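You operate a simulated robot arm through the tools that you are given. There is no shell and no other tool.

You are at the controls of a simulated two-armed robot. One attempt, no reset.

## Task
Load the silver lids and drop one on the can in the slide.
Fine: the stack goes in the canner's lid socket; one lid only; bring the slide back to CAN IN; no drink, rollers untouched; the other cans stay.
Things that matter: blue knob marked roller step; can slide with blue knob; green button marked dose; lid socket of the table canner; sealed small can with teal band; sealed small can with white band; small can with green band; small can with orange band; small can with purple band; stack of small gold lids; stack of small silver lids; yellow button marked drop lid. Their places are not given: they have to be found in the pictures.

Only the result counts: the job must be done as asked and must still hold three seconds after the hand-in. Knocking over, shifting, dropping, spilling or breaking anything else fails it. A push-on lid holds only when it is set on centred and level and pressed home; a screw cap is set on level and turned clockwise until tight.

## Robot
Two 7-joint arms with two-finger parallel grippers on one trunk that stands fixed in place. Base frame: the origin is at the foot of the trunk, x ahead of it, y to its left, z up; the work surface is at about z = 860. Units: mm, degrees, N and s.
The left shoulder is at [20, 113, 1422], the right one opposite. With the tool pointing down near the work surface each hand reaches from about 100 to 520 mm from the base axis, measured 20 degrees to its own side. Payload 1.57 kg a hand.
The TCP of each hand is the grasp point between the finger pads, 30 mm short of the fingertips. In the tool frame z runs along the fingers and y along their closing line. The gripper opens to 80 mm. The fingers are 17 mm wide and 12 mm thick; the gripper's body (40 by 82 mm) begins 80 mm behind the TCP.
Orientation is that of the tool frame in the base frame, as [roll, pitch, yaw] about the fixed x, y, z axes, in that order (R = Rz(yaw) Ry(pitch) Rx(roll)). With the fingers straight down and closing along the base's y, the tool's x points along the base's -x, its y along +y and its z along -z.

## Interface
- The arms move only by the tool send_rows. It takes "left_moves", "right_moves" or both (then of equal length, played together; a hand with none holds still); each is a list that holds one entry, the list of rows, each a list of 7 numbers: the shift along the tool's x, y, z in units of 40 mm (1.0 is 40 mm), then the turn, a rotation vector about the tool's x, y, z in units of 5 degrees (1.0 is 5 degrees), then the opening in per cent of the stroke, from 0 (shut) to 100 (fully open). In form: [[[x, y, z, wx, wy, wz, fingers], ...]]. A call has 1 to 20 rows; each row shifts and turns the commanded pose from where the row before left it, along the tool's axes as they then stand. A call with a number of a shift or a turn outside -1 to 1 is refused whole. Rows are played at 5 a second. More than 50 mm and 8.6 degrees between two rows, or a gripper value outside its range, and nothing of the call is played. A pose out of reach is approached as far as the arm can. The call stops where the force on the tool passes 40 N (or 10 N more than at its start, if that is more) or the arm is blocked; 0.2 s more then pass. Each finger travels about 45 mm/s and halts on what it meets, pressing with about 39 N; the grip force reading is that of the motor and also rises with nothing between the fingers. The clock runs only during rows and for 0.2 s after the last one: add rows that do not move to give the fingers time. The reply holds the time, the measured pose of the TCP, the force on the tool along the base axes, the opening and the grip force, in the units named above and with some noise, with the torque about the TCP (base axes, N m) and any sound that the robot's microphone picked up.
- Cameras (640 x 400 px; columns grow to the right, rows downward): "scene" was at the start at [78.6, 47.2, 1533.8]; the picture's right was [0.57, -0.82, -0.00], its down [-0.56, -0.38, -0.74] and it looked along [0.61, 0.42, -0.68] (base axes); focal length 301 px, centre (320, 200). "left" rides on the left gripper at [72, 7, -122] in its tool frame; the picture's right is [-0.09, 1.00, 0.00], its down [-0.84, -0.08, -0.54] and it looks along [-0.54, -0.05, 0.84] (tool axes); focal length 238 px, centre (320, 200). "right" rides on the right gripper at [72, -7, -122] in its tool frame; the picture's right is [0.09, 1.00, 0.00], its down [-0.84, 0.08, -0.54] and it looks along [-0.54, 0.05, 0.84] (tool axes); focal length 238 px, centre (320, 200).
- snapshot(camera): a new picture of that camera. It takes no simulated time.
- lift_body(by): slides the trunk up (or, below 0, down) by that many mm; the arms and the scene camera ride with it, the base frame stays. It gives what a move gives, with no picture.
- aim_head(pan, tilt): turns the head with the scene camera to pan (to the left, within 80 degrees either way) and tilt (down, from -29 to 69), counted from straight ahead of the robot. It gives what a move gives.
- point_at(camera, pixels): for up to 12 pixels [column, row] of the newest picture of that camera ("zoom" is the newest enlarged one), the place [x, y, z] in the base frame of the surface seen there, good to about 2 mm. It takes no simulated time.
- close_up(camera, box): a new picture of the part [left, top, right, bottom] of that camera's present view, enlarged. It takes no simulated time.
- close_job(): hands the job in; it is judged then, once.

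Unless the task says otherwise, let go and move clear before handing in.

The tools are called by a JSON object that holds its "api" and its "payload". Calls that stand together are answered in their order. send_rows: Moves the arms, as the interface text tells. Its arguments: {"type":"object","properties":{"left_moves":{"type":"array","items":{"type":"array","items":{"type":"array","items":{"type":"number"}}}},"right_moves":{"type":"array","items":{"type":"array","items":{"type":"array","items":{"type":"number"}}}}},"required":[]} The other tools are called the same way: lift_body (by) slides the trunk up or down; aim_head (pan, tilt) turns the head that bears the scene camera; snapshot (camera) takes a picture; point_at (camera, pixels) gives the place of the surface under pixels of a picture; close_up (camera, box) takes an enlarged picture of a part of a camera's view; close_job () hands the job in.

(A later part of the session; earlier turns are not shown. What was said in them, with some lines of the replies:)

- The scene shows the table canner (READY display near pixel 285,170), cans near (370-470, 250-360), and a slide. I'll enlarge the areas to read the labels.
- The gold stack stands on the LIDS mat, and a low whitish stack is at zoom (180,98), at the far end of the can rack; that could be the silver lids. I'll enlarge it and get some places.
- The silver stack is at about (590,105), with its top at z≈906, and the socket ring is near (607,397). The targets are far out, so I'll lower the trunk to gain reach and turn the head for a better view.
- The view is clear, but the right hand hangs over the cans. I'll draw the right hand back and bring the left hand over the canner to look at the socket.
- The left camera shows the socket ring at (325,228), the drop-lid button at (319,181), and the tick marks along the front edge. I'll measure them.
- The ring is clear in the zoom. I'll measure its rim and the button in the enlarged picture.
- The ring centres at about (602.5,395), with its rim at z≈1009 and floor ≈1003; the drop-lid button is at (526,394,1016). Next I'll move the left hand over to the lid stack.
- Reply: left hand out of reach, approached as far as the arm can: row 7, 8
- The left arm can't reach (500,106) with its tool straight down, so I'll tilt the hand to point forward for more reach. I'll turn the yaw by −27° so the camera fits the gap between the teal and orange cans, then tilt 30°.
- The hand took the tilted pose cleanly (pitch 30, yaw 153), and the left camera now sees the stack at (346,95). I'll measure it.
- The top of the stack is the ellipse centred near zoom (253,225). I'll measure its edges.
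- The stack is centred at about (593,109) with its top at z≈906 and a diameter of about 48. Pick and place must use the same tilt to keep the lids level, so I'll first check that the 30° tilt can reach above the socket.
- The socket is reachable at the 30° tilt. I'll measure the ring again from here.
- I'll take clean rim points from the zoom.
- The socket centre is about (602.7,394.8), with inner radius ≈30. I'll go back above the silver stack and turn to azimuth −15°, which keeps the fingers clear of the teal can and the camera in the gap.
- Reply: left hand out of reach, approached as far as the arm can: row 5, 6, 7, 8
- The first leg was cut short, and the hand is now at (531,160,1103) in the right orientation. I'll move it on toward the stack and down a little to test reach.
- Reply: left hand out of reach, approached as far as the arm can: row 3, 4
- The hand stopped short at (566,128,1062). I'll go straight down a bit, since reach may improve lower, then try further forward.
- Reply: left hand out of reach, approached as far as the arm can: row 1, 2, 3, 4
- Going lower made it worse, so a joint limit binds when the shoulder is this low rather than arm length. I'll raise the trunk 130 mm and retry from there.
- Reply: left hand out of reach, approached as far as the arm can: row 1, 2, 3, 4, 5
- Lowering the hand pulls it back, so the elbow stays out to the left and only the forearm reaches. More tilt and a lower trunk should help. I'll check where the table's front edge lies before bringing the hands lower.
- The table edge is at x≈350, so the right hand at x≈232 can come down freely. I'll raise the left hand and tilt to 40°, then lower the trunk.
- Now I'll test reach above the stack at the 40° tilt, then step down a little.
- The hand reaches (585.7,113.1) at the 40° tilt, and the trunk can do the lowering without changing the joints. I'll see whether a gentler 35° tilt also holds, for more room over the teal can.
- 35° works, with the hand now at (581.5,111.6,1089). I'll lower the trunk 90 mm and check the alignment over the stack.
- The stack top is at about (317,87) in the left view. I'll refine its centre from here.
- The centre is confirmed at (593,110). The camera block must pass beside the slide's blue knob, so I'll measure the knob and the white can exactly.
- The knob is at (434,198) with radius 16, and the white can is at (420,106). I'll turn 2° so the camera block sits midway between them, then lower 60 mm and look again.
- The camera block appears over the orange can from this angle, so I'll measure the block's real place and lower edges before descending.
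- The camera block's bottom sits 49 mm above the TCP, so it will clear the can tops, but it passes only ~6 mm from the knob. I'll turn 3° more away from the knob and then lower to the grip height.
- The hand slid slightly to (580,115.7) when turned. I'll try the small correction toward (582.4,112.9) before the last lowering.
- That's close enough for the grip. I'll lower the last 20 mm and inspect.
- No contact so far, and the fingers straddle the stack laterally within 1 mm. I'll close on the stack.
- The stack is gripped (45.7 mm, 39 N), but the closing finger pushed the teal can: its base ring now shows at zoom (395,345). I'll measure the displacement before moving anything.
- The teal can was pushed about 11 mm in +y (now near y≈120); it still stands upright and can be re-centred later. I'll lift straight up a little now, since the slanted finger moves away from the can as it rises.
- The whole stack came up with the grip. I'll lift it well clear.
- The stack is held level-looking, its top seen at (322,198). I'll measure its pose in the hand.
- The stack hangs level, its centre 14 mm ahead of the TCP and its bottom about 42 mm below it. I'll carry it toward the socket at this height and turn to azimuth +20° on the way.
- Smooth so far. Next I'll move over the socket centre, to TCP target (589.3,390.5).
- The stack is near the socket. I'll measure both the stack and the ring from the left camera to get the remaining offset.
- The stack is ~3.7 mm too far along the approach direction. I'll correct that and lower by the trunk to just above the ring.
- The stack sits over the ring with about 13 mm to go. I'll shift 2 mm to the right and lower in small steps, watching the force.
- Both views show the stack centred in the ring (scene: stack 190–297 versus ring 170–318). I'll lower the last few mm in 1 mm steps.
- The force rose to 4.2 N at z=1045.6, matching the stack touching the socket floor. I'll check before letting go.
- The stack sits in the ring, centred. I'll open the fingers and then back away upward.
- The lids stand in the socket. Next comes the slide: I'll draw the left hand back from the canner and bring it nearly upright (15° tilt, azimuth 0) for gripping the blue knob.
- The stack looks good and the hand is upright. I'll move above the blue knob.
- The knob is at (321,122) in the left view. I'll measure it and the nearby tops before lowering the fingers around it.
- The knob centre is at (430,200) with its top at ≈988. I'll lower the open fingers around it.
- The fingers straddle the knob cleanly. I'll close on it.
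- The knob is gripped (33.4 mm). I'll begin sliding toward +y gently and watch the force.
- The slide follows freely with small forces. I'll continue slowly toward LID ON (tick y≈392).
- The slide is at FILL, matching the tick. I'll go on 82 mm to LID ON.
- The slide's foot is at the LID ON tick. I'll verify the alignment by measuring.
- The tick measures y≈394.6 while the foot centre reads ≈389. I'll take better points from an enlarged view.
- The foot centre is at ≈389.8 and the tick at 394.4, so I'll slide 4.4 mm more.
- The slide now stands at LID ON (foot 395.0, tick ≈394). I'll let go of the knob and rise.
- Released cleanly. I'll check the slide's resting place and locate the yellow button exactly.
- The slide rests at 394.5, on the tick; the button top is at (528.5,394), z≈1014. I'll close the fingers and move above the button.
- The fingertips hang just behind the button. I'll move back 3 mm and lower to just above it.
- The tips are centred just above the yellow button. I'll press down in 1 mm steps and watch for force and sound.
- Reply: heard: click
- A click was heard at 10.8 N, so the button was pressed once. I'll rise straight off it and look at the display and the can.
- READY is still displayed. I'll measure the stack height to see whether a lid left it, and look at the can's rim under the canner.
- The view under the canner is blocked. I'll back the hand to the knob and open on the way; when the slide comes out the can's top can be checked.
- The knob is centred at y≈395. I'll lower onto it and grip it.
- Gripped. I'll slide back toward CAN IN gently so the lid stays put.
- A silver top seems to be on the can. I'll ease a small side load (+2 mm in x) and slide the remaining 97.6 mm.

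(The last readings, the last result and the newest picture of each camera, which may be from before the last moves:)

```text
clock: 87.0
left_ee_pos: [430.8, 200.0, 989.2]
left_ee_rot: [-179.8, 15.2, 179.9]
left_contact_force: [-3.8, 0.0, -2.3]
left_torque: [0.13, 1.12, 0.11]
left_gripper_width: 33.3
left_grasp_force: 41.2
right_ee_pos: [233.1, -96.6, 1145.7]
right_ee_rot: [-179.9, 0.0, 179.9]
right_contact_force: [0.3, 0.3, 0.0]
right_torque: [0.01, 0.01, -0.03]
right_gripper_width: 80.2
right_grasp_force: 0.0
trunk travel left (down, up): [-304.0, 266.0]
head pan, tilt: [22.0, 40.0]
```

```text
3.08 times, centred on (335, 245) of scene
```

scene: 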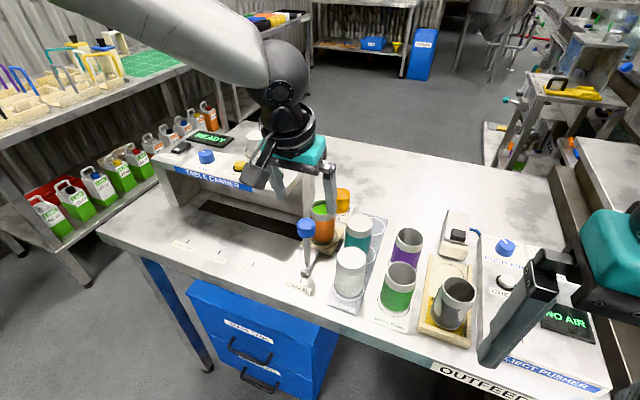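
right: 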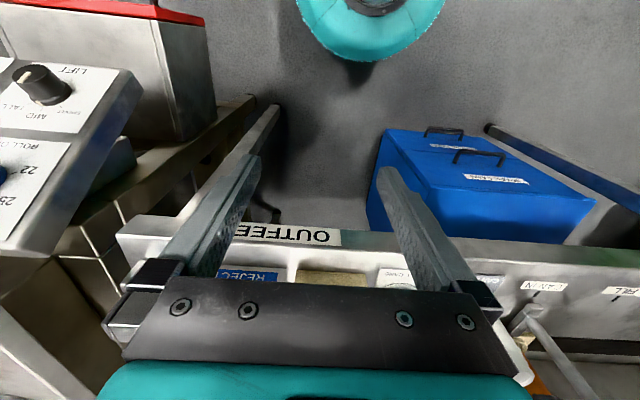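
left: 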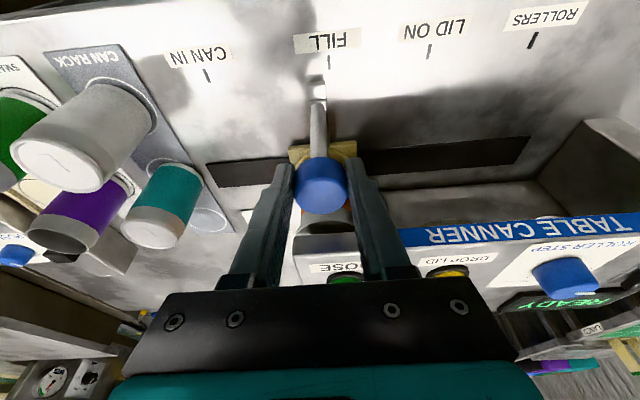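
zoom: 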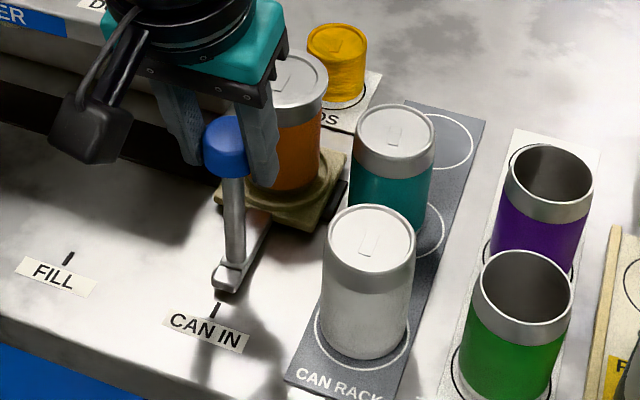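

The lid now sits on the orange can and the foot lines up with the CAN IN tick. I'll release and rise.

{"api": "send_rows", "payload": {"left_moves": [[[0, 0, 0, 0, 0, 0, 55], [0, 0, 0, 0, 0, 0, 75], [0, 0, 0, 0, 0, 0, 100], [0, 0, 0, 0, 0, 0, 100], [-0.13, 0, -0.483, 0, 0, 0, 100], [-0.26, 0, -0.96, 0, 0, 0, 100], [-0.26, 0, -0.96, 0, 0, 0, 100], [-0.26, 0, -0.96, 0, 0, 0, 100], [0, 0, 0, 0, 0, 0, 100]]]}}

{"api": "snapshot", "payload": {"camera": "left"}}

{"api": "close_up", "payload": {"camera": "scene", "box": [270, 180, 400, 310]}}

{"api": "close_up", "payload": {"camera": "scene", "box": [310, 200, 370, 260]}}

```text
clock: 89.0
left_ee_pos: [431.6, 198.6, 1131.9]
left_ee_rot: [-179.8, 15.2, 179.9]
left_contact_force: [-0.5, -0.3, 0.0]
left_torque: [0.0, 0.02, 0.0]
left_gripper_width: 80.1
left_grasp_force: 0.1
right_ee_pos: [232.3, -97.6, 1146.6]
right_ee_rot: [180.0, 0.0, 180.0]
right_contact_force: [0.2, 0.4, 0.9]
right_torque: [-0.01, -0.02, -0.04]
right_gripper_width: 79.8
right_grasp_force: 0.1
trunk travel left (down, up): [-304.0, 266.0]
head pan, tilt: [22.0, 40.0]
```

```text
taken
```

left: 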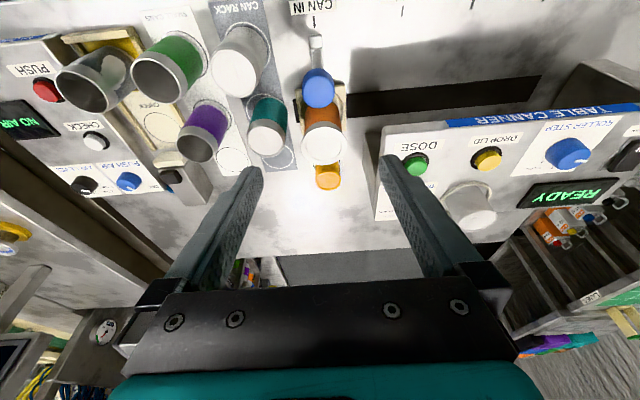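

```text
3.08 times, centred on (335, 245) of scene
```

zoom: 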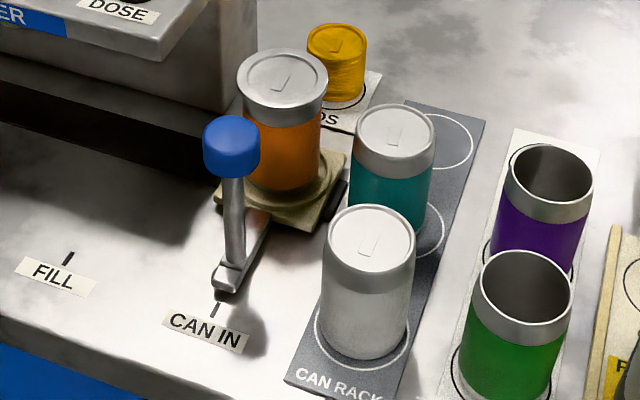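

```text
6.67 times, centred on (340, 230) of scene
```

zoom: 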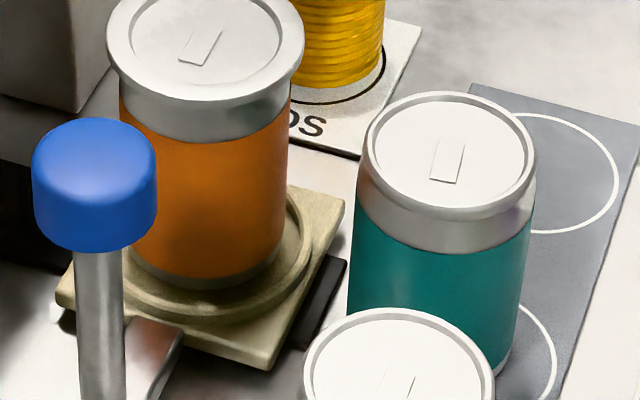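

The lid is level on the orange can and the slide is at CAN IN. What remains is the teal can, which sits off its rack ring; I'll measure the ring circles and the can now.

{"api": "close_up", "payload": {"camera": "left", "box": [200, 60, 310, 180]}}

{"api": "close_up", "payload": {"camera": "scene", "box": [320, 200, 400, 300]}}

```text
3.33 times, centred on (255, 120) of left
```

zoom: 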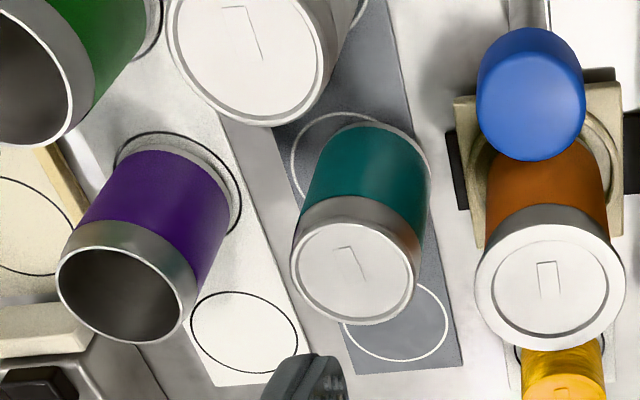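

```text
4.00 times, centred on (360, 250) of scene
```

zoom: 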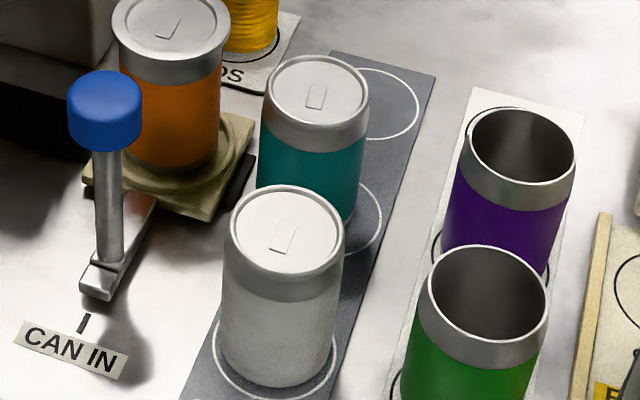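

{"api": "close_up", "payload": {"camera": "left", "box": [200, 60, 310, 180]}}

{"api": "point_at", "payload": {"camera": "zoom", "pixels": [[292, 160], [300, 135], [318, 119], [345, 113], [300, 190], [348, 332], [380, 358], [420, 353], [445, 325], [425, 292]]}}

{"api": "point_at", "payload": {"camera": "zoom", "pixels": [[294, 270], [415, 270], [352, 226], [352, 320], [310, 302], [400, 240], [352, 272], [420, 150], [372, 123]]}}

{"api": "point_at", "payload": {"camera": "scene", "pixels": [[375, 262], [370, 247], [374, 252], [368, 263], [334, 226], [353, 214], [366, 224], [340, 226], [384, 226]]}}

```text
3.33 times, centred on (255, 120) of left
```

zoom: 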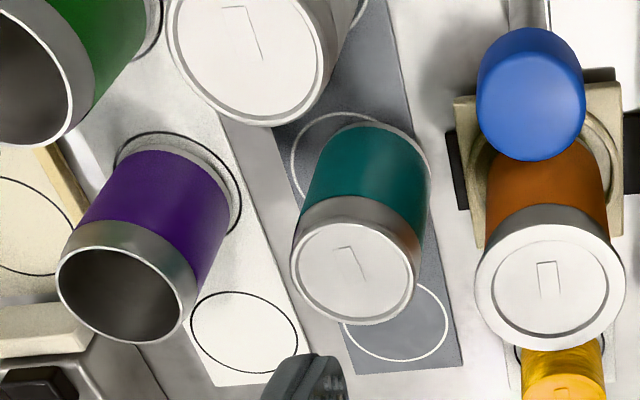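

```text
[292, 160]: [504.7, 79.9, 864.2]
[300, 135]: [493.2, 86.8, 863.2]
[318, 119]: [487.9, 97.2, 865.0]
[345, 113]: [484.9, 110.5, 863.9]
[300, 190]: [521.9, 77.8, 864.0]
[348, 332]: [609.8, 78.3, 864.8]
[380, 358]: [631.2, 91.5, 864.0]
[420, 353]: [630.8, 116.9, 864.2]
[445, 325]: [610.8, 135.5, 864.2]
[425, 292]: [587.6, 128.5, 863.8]
```

```text
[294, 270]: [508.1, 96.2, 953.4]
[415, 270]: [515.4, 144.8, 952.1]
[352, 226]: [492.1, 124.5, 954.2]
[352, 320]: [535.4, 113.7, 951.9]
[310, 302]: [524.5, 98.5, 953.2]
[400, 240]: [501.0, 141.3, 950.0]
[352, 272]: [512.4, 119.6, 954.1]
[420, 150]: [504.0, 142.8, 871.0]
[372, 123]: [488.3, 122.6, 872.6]
```

```text
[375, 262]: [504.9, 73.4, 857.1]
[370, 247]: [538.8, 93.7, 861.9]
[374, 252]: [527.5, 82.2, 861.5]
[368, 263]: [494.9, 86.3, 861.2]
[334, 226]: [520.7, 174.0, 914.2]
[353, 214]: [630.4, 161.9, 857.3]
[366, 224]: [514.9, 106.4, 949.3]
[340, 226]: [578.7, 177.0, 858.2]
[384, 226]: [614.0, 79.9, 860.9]
```

The teal can's centre is (512.5,120), while its ring and original place are at about (514,107), so it must go back ~13 mm in −y. I'll grip it gently from above, drag it back upright on the rack and release. First I'll tilt to 25° and move over it.

{"api": "send_rows", "payload": {"left_moves": [[[0, 0, 0, 0, -1, 0, 100], [0, 0, 0, 0, -1, 0, 82], [-0.554, -0.663, 0.259, 0, 0, 0, 82], [-0.554, -0.663, 0.259, 0, 0, 0, 82], [-0.554, -0.663, 0.259, 0, 0, 0, 82], [0, 0, 0, 0, 0, 0, 82]]]}}

{"api": "snapshot", "payload": {"camera": "left"}}

```text
clock: 90.4
left_ee_pos: [504.6, 119.3, 1132.4]
left_ee_rot: [-179.7, 25.3, 179.9]
left_contact_force: [-0.7, -0.7, 0.0]
left_torque: [-0.04, -0.03, -0.01]
left_gripper_width: 65.7
left_grasp_force: 0.1
right_ee_pos: [232.4, -98.4, 1147.4]
right_ee_rot: [180.0, 0.0, -180.0]
right_contact_force: [0.4, 1.1, -0.5]
right_torque: [-0.01, 0.02, -0.01]
right_gripper_width: 80.0
right_grasp_force: 0.1
trunk travel left (down, up): [-304.0, 266.0]
head pan, tilt: [22.0, 40.0]
```

```text
taken
```

left: 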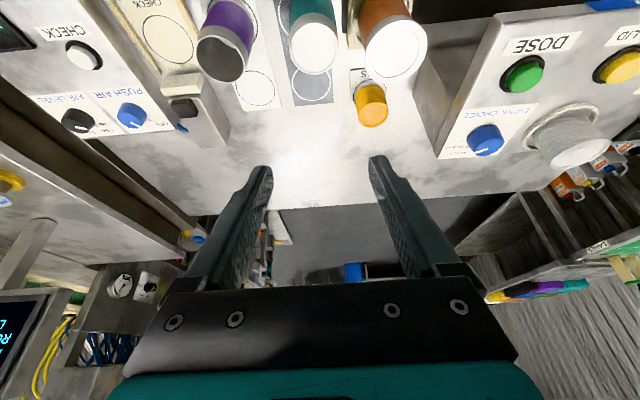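

In position at (504.6,119.3). I'll lower the trunk 110 mm and check the alignment with the teal can.

{"api": "lift_body", "payload": {"by": -110}}

{"api": "aim_head", "payload": {"pan": 16, "tilt": 36}}

{"api": "snapshot", "payload": {"camera": "left"}}

{"api": "close_up", "payload": {"camera": "scene", "box": [240, 100, 400, 280]}}

```text
clock: 91.8
left_ee_pos: [504.9, 119.0, 1022.5]
left_ee_rot: [-179.8, 25.3, -179.9]
left_contact_force: [-0.4, -0.8, -0.2]
left_torque: [-0.01, -0.01, 0.01]
left_gripper_width: 65.4
left_grasp_force: 0.0
right_ee_pos: [232.7, -97.3, 1036.2]
right_ee_rot: [-180.0, 0.0, 180.0]
right_contact_force: [-0.1, -0.4, -0.5]
right_torque: [0.0, 0.03, 0.03]
right_gripper_width: 80.3
right_grasp_force: 0.1
trunk travel left (down, up): [-194.0, 376.0]
head pan, tilt: [22.0, 40.0]
```

```text
clock: 92.5
left_ee_pos: [505.4, 120.5, 1022.2]
left_ee_rot: [-179.8, 25.3, -180.0]
left_contact_force: [-0.7, -0.6, 0.2]
left_torque: [0.04, 0.0, 0.02]
left_gripper_width: 65.7
left_grasp_force: 0.0
right_ee_pos: [232.5, -96.3, 1036.9]
right_ee_rot: [180.0, 0.1, -180.0]
right_contact_force: [-0.7, 0.3, -0.4]
right_torque: [0.03, -0.01, 0.03]
right_gripper_width: 80.1
right_grasp_force: 0.0
trunk travel left (down, up): [-194.0, 376.0]
head pan, tilt: [16.0, 36.0]
```

```text
taken
```

left: 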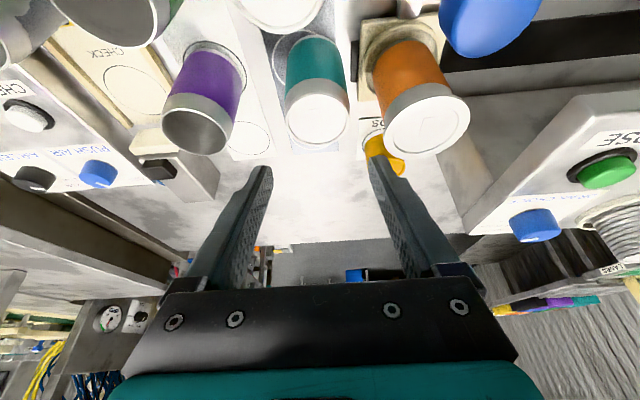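

```text
2.22 times, centred on (320, 190) of scene
```

zoom: 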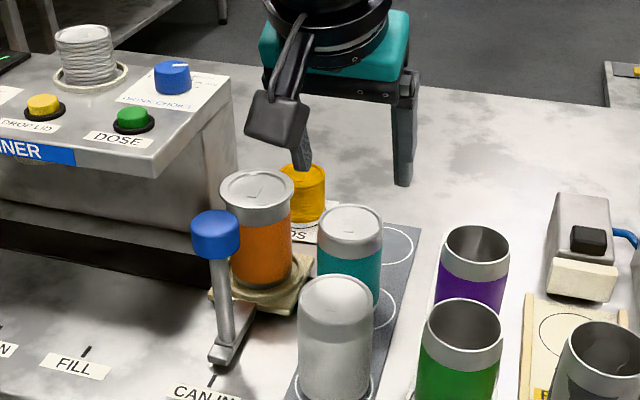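

The fingers line up on either side of the teal can. I'll measure its top once more from this pose.

{"api": "close_up", "payload": {"camera": "left", "box": [260, 30, 380, 150]}}

{"api": "point_at", "payload": {"camera": "left", "pixels": [[287, 118], [348, 118], [317, 95], [317, 143], [317, 118], [296, 100], [339, 136], [338, 100], [297, 136], [384, 118], [390, 95]]}}

```text
3.33 times, centred on (320, 90) of left
```

zoom: 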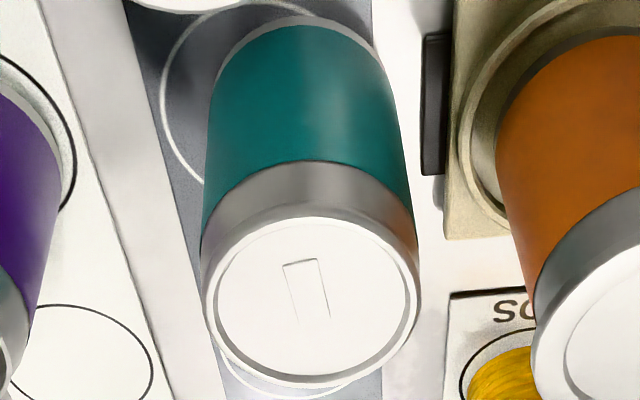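

```text
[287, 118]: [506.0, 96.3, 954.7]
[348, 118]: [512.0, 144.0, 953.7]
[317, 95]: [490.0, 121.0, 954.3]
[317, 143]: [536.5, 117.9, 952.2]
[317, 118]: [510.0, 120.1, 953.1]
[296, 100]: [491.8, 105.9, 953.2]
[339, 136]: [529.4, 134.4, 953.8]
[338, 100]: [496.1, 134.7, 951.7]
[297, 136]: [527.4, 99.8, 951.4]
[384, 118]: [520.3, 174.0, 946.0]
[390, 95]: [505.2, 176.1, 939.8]
```

The can is centred between the fingers. I'll check the heights of the slide plate and stub beneath the left finger before lowering.

{"api": "point_at", "payload": {"camera": "left", "pixels": [[360, 95], [357, 80], [354, 60], [351, 50], [362, 60], [360, 40], [366, 85]]}}

```text
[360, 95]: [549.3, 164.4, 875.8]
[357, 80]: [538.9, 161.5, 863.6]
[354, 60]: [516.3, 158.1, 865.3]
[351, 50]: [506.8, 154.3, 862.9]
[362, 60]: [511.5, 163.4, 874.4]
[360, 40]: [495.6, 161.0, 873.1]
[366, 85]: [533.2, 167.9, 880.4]
```

The plate top is at z≈877 and the fingertips will stop at ≈894, so there's room. I'll lower in two steps.

{"api": "lift_body", "payload": {"by": -60}}

{"api": "close_up", "payload": {"camera": "scene", "box": [240, 80, 400, 260]}}

{"api": "snapshot", "payload": {"camera": "left"}}

```text
clock: 93.5
left_ee_pos: [505.1, 120.3, 963.1]
left_ee_rot: [-179.8, 25.3, 180.0]
left_contact_force: [-0.5, 0.1, 0.2]
left_torque: [-0.04, 0.01, 0.0]
left_gripper_width: 65.8
left_grasp_force: 0.1
right_ee_pos: [233.6, -97.4, 976.5]
right_ee_rot: [-180.0, 0.0, 179.9]
right_contact_force: [0.1, -0.3, 0.1]
right_torque: [-0.01, -0.03, -0.01]
right_gripper_width: 80.3
right_grasp_force: 0.0
trunk travel left (down, up): [-134.0, 436.0]
head pan, tilt: [16.0, 36.0]
```

```text
2.22 times, centred on (320, 170) of scene
```

zoom: 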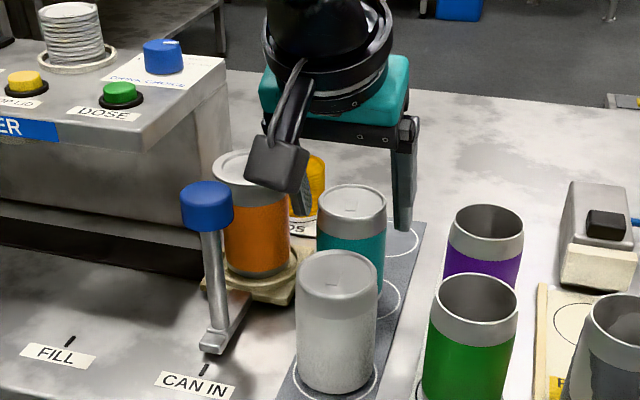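

```text
taken
```

left: 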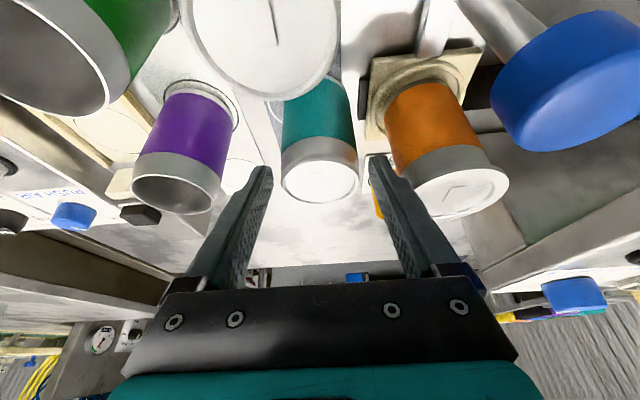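

Clearance to the orange can's lid is ~8 mm at the tips and more higher up. I'll lower 20 mm and check again.

{"api": "lift_body", "payload": {"by": -20}}

{"api": "snapshot", "payload": {"camera": "left"}}

{"api": "close_up", "payload": {"camera": "scene", "box": [240, 80, 400, 260]}}

```text
clock: 94.1
left_ee_pos: [504.8, 119.7, 941.9]
left_ee_rot: [-179.7, 25.4, -180.0]
left_contact_force: [0.2, -0.2, 0.5]
left_torque: [-0.01, 0.0, -0.02]
left_gripper_width: 65.5
left_grasp_force: 0.1
right_ee_pos: [231.8, -97.3, 957.7]
right_ee_rot: [179.9, -0.1, 180.0]
right_contact_force: [-0.2, 0.9, 0.3]
right_torque: [0.03, 0.01, 0.01]
right_gripper_width: 80.2
right_grasp_force: 0.0
trunk travel left (down, up): [-114.0, 456.0]
head pan, tilt: [16.0, 36.0]
```

```text
taken
```

left: 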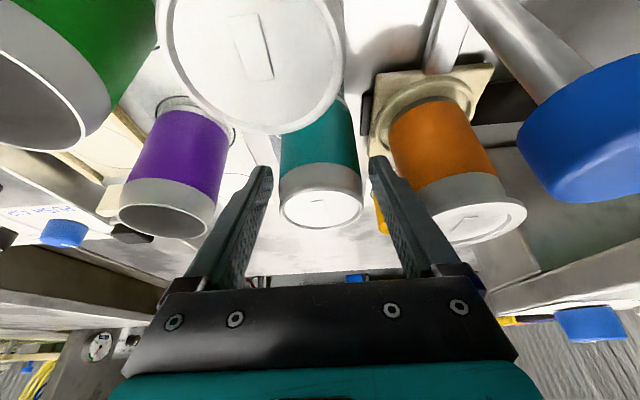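

```text
2.22 times, centred on (320, 170) of scene
```

zoom: 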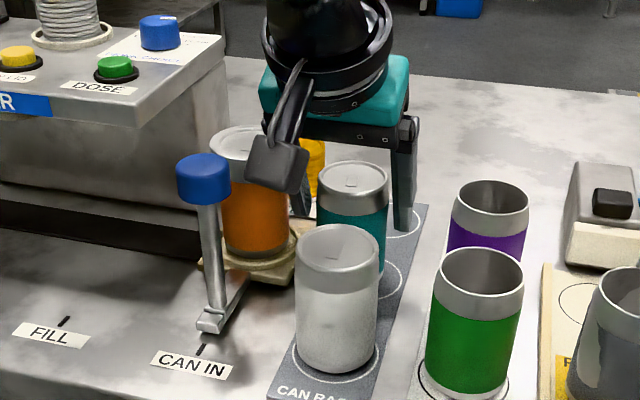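

All clear so far. I'll lower 12 mm more and close gently on the teal can.

{"api": "lift_body", "payload": {"by": -12}}

{"api": "send_rows", "payload": {"left_moves": [[[0, 0, 0, 0, 0, 0, 76], [0, 0, 0, 0, 0, 0, 72], [0, 0, 0, 0, 0, 0, 68], [0, 0, 0, 0, 0, 0, 65], [0, 0, 0, 0, 0, 0, 62], [0, 0, 0, 0, 0, 0, 62]]]}}

{"api": "snapshot", "payload": {"camera": "left"}}

{"api": "close_up", "payload": {"camera": "scene", "box": [240, 80, 400, 260]}}

```text
clock: 94.7
left_ee_pos: [504.4, 118.5, 930.1]
left_ee_rot: [-179.8, 25.3, -180.0]
left_contact_force: [0.9, -0.6, 0.1]
left_torque: [0.02, 0.02, 0.02]
left_gripper_width: 65.5
left_grasp_force: 0.1
right_ee_pos: [233.5, -95.9, 944.4]
right_ee_rot: [-180.0, -0.1, 180.0]
right_contact_force: [0.8, -0.2, -0.1]
right_torque: [0.01, 0.01, 0.02]
right_gripper_width: 79.8
right_grasp_force: 0.0
trunk travel left (down, up): [-102.0, 468.0]
head pan, tilt: [16.0, 36.0]
```

```text
clock: 96.1
left_ee_pos: [504.9, 119.7, 930.7]
left_ee_rot: [-179.8, 25.3, 180.0]
left_contact_force: [-0.5, -0.5, 0.4]
left_torque: [-0.03, -0.03, 0.01]
left_gripper_width: 52.1
left_grasp_force: 29.8
right_ee_pos: [232.6, -96.8, 944.3]
right_ee_rot: [179.9, 0.0, -179.9]
right_contact_force: [0.6, -0.1, -0.5]
right_torque: [0.03, 0.0, 0.0]
right_gripper_width: 79.9
right_grasp_force: 0.1
trunk travel left (down, up): [-102.0, 468.0]
head pan, tilt: [16.0, 36.0]
```

```text
taken
```

left: 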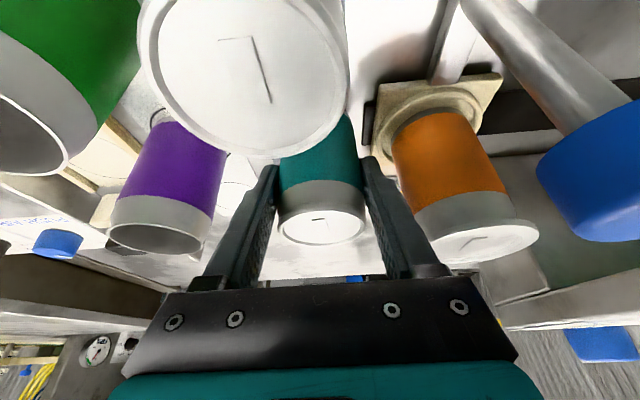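

```text
2.22 times, centred on (320, 170) of scene
```

zoom: 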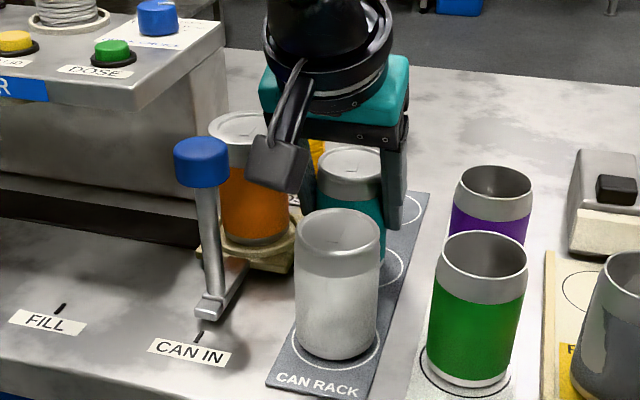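

The can is held lightly (52.1 mm, 30 N). I'll drag it (+2.5,−12.9) mm back to its place in small steps.

{"api": "send_rows", "payload": {"left_moves": [[[-0.0113, -0.0645, 0.0053, 0, 0, 0, 62], [-0.0113, -0.0645, 0.0053, 0, 0, 0, 62], [-0.0113, -0.0645, 0.0053, 0, 0, 0, 62], [-0.0113, -0.0645, 0.0053, 0, 0, 0, 62], [-0.0113, -0.0645, 0.0053, 0, 0, 0, 62], [0, 0, 0, 0, 0, 0, 62], [0, 0, 0, 0, 0, 0, 62]]]}}

{"api": "snapshot", "payload": {"camera": "left"}}

{"api": "close_up", "payload": {"camera": "scene", "box": [260, 120, 400, 240]}}

```text
clock: 97.7
left_ee_pos: [507.7, 105.5, 930.1]
left_ee_rot: [-179.8, 25.2, 180.0]
left_contact_force: [0.4, 0.1, 1.0]
left_torque: [-0.02, 0.03, 0.01]
left_gripper_width: 51.6
left_grasp_force: 38.9
right_ee_pos: [232.9, -97.0, 944.9]
right_ee_rot: [179.9, 0.1, 180.0]
right_contact_force: [0.1, 0.0, -0.4]
right_torque: [-0.02, -0.01, 0.03]
right_gripper_width: 80.0
right_grasp_force: 0.1
trunk travel left (down, up): [-102.0, 468.0]
head pan, tilt: [16.0, 36.0]
```

```text
taken
```

left: 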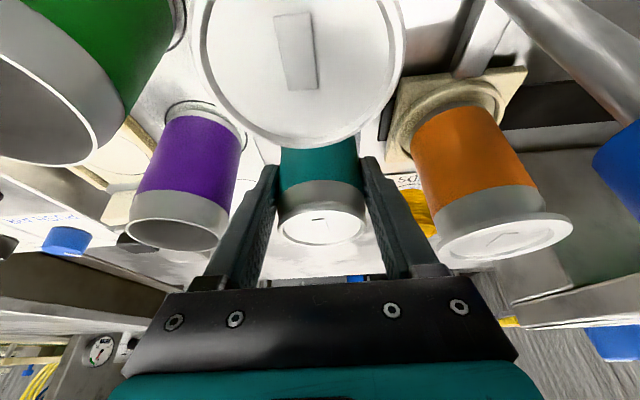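

```text
3.33 times, centred on (330, 180) of scene
```

zoom: 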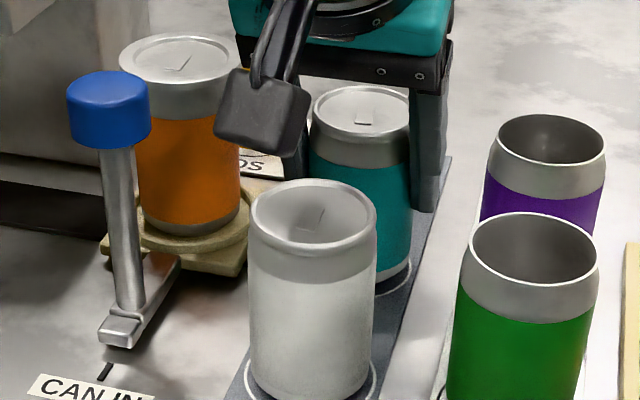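

The can moved and stands inside its ring. I'll check its centre before letting go.

{"api": "point_at", "payload": {"camera": "left", "pixels": [[281, 223], [363, 222], [322, 208], [322, 242], [322, 222]]}}

{"api": "point_at", "payload": {"camera": "scene", "pixels": [[342, 153], [330, 153], [355, 153], [342, 147], [342, 159]]}}

{"api": "send_rows", "payload": {"left_moves": [[[0, 0, 0, 0, 0, 0, 62]]]}}

```text
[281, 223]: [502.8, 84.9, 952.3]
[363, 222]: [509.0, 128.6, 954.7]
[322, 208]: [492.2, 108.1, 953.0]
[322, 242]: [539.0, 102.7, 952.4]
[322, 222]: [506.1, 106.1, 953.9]
```

```text
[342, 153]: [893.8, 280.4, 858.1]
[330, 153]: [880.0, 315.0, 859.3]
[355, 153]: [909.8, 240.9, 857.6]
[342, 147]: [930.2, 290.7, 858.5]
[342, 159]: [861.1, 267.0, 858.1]
```

```text
clock: 98.1
left_ee_pos: [508.0, 106.7, 930.4]
left_ee_rot: [-179.8, 25.2, 180.0]
left_contact_force: [0.0, 1.3, -0.2]
left_torque: [-0.01, -0.02, -0.01]
left_gripper_width: 51.8
left_grasp_force: 39.1
right_ee_pos: [232.3, -97.5, 944.8]
right_ee_rot: [180.0, -0.1, 180.0]
right_contact_force: [0.1, 0.3, -1.5]
right_torque: [-0.02, 0.0, 0.01]
right_gripper_width: 79.8
right_grasp_force: 0.0
trunk travel left (down, up): [-102.0, 468.0]
head pan, tilt: [16.0, 36.0]
```

{"api": "point_at", "payload": {"camera": "zoom", "pixels": [[362, 112], [316, 112], [406, 108], [362, 92], [362, 132], [377, 290], [405, 275], [385, 285]]}}

```text
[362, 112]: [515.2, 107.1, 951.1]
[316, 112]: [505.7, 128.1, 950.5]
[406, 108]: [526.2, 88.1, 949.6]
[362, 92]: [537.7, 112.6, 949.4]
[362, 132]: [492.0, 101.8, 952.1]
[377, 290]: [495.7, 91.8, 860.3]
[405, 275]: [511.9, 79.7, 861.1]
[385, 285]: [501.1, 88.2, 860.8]
```

The can's centre is back at (515,107), within 1 mm of its first place. I'll open slowly, only to 66 mm, and raise the trunk.

{"api": "send_rows", "payload": {"left_moves": [[[0, 0, 0, 0, 0, 0, 68], [0, 0, 0, 0, 0, 0, 74], [0, 0, 0, 0, 0, 0, 82], [0, 0, 0, 0, 0, 0, 82]]]}}

{"api": "lift_body", "payload": {"by": 40}}

{"api": "lift_body", "payload": {"by": 120}}

{"api": "snapshot", "payload": {"camera": "left"}}

{"api": "close_up", "payload": {"camera": "scene", "box": [260, 160, 400, 320]}}

```text
clock: 99.1
left_ee_pos: [508.4, 106.8, 931.4]
left_ee_rot: [-179.8, 25.3, 180.0]
left_contact_force: [0.1, 0.4, 0.1]
left_torque: [-0.01, 0.03, 0.03]
left_gripper_width: 65.7
left_grasp_force: 0.1
right_ee_pos: [232.5, -96.8, 943.6]
right_ee_rot: [-180.0, 0.1, 180.0]
right_contact_force: [0.4, 0.9, -0.5]
right_torque: [0.01, 0.0, -0.01]
right_gripper_width: 80.0
right_grasp_force: 0.1
trunk travel left (down, up): [-102.0, 468.0]
head pan, tilt: [16.0, 36.0]
```

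```text
clock: 100.0
left_ee_pos: [507.6, 107.1, 971.9]
left_ee_rot: [-179.7, 25.2, -179.9]
left_contact_force: [-0.2, 0.2, 0.3]
left_torque: [-0.01, -0.03, 0.02]
left_gripper_width: 65.8
left_grasp_force: 0.1
right_ee_pos: [233.0, -98.0, 984.1]
right_ee_rot: [-180.0, 0.0, 179.9]
right_contact_force: [0.5, 0.2, -0.2]
right_torque: [-0.01, 0.03, -0.01]
right_gripper_width: 80.2
right_grasp_force: 0.1
trunk travel left (down, up): [-142.0, 428.0]
head pan, tilt: [16.0, 36.0]
```

```text
clock: 101.5
left_ee_pos: [507.8, 105.6, 1090.2]
left_ee_rot: [-179.8, 25.2, -180.0]
left_contact_force: [-0.2, -1.2, 0.6]
left_torque: [-0.02, -0.01, 0.0]
left_gripper_width: 65.5
left_grasp_force: 0.0
right_ee_pos: [232.9, -97.8, 1103.6]
right_ee_rot: [179.9, -0.1, 180.0]
right_contact_force: [0.1, 0.0, 0.3]
right_torque: [-0.04, -0.02, 0.0]
right_gripper_width: 80.1
right_grasp_force: 0.0
trunk travel left (down, up): [-262.0, 308.0]
head pan, tilt: [16.0, 36.0]
```

```text
taken
```

left: 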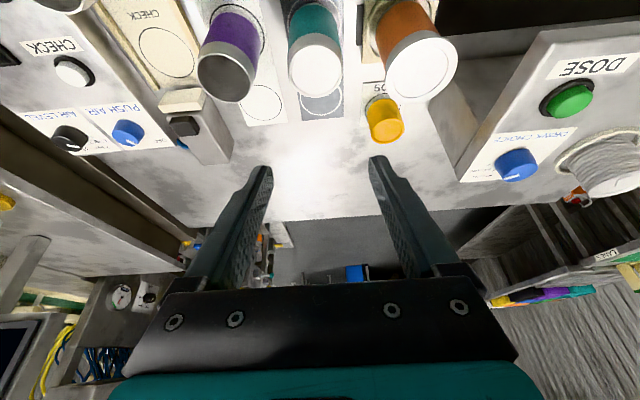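

```text
2.50 times, centred on (330, 240) of scene
```

zoom: 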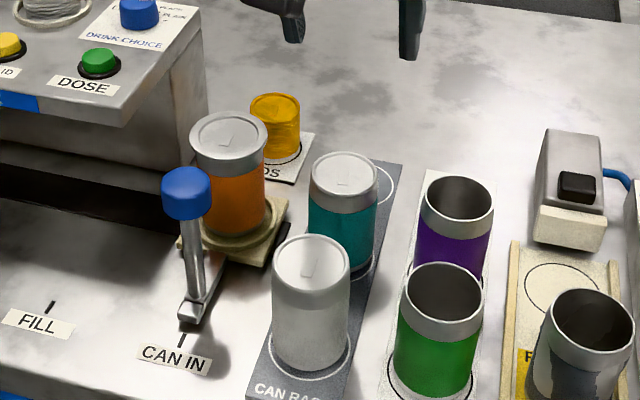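

The teal can is back in its ring and everything stands upright. I'll retract the left hand and take last checks of the slide position.

{"api": "send_rows", "payload": {"left_moves": [[[0.3925, 0.775, -0.46, 0, 0, 0, 82], [0.3925, 0.775, -0.46, 0, 0, 0, 82], [0.3925, 0.775, -0.46, 0, 0, 0, 82], [0.3925, 0.775, -0.46, 0, 0, 0, 82], [0, 0, 0, 0, 0, 0, 82]]]}}

{"api": "aim_head", "payload": {"pan": 26, "tilt": 40}}

{"api": "snapshot", "payload": {"camera": "scene"}}

{"api": "close_up", "payload": {"camera": "scene", "box": [240, 200, 340, 320]}}

{"api": "close_up", "payload": {"camera": "scene", "box": [140, 100, 320, 240]}}

```text
clock: 102.7
left_ee_pos: [421.6, 228.0, 1130.8]
left_ee_rot: [-179.8, 25.2, -180.0]
left_contact_force: [-0.4, 0.0, 0.2]
left_torque: [0.02, -0.02, 0.0]
left_gripper_width: 65.5
left_grasp_force: 0.1
right_ee_pos: [233.5, -96.8, 1103.9]
right_ee_rot: [180.0, 0.0, 180.0]
right_contact_force: [0.7, -0.3, 0.5]
right_torque: [0.01, 0.01, 0.0]
right_gripper_width: 80.1
right_grasp_force: 0.0
trunk travel left (down, up): [-262.0, 308.0]
head pan, tilt: [16.0, 36.0]
```

```text
clock: 103.4
left_ee_pos: [422.1, 228.8, 1130.7]
left_ee_rot: [-179.9, 25.2, 180.0]
left_contact_force: [0.7, 0.1, 1.0]
left_torque: [0.0, -0.01, 0.02]
left_gripper_width: 65.5
left_grasp_force: 0.0
right_ee_pos: [233.6, -97.7, 1104.8]
right_ee_rot: [-180.0, 0.0, 180.0]
right_contact_force: [0.4, -0.3, -0.4]
right_torque: [0.01, -0.03, 0.0]
right_gripper_width: 80.0
right_grasp_force: 0.2
trunk travel left (down, up): [-262.0, 308.0]
head pan, tilt: [26.0, 40.0]
```

```text
taken
```

scene: 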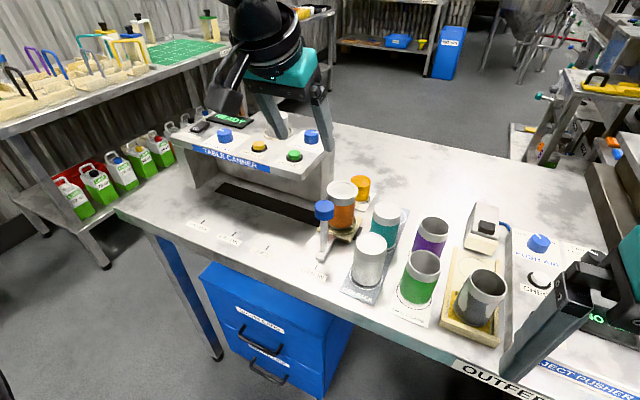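

```text
3.33 times, centred on (290, 260) of scene
```

zoom: 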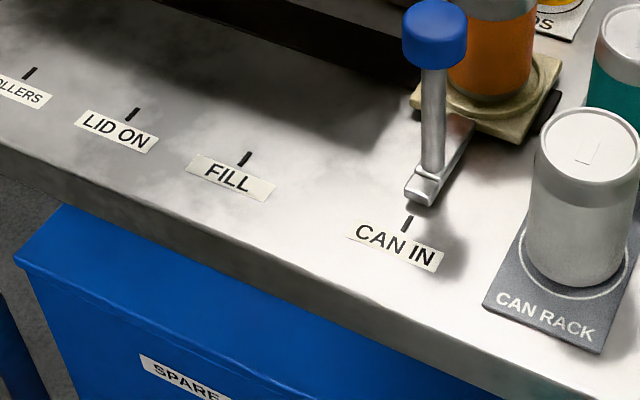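

```text
2.86 times, centred on (230, 170) of scene
```

zoom: 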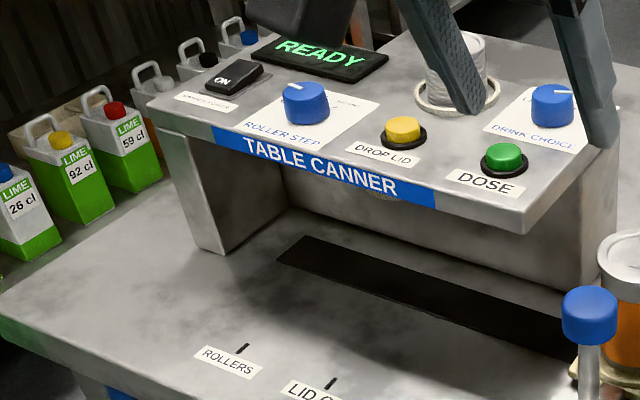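

The last pictures show the lid level on the orange can, the slide's foot on the CAN IN tick (zoom 405,222), the silver stack in the socket with READY still lit, and the hands clear. I'm handing the job in.

{"api": "close_job", "payload": {}}

```text
The job is handed in.
```

The silver lids are loaded in the canner's lid socket, and one lid sits level on the orange can. The slide is back at CAN IN. I've handed the job in, but I haven't seen how it was judged.

- **Teal can:** while gripping the lid stack, a finger pushed the sealed teal-band can about 13 mm. I gripped it and dragged it back to within about 1 mm of its first place. It stayed upright throughout and stands in its ring on the rack.
- **Drop:** I pressed the yellow button once and heard one click. The lid is only dropped on, not pressed down or rolled.
- **Untouched:** I left the dose button, the drink choice and the roller step knob alone. The other cans and the gold lids were not touched.
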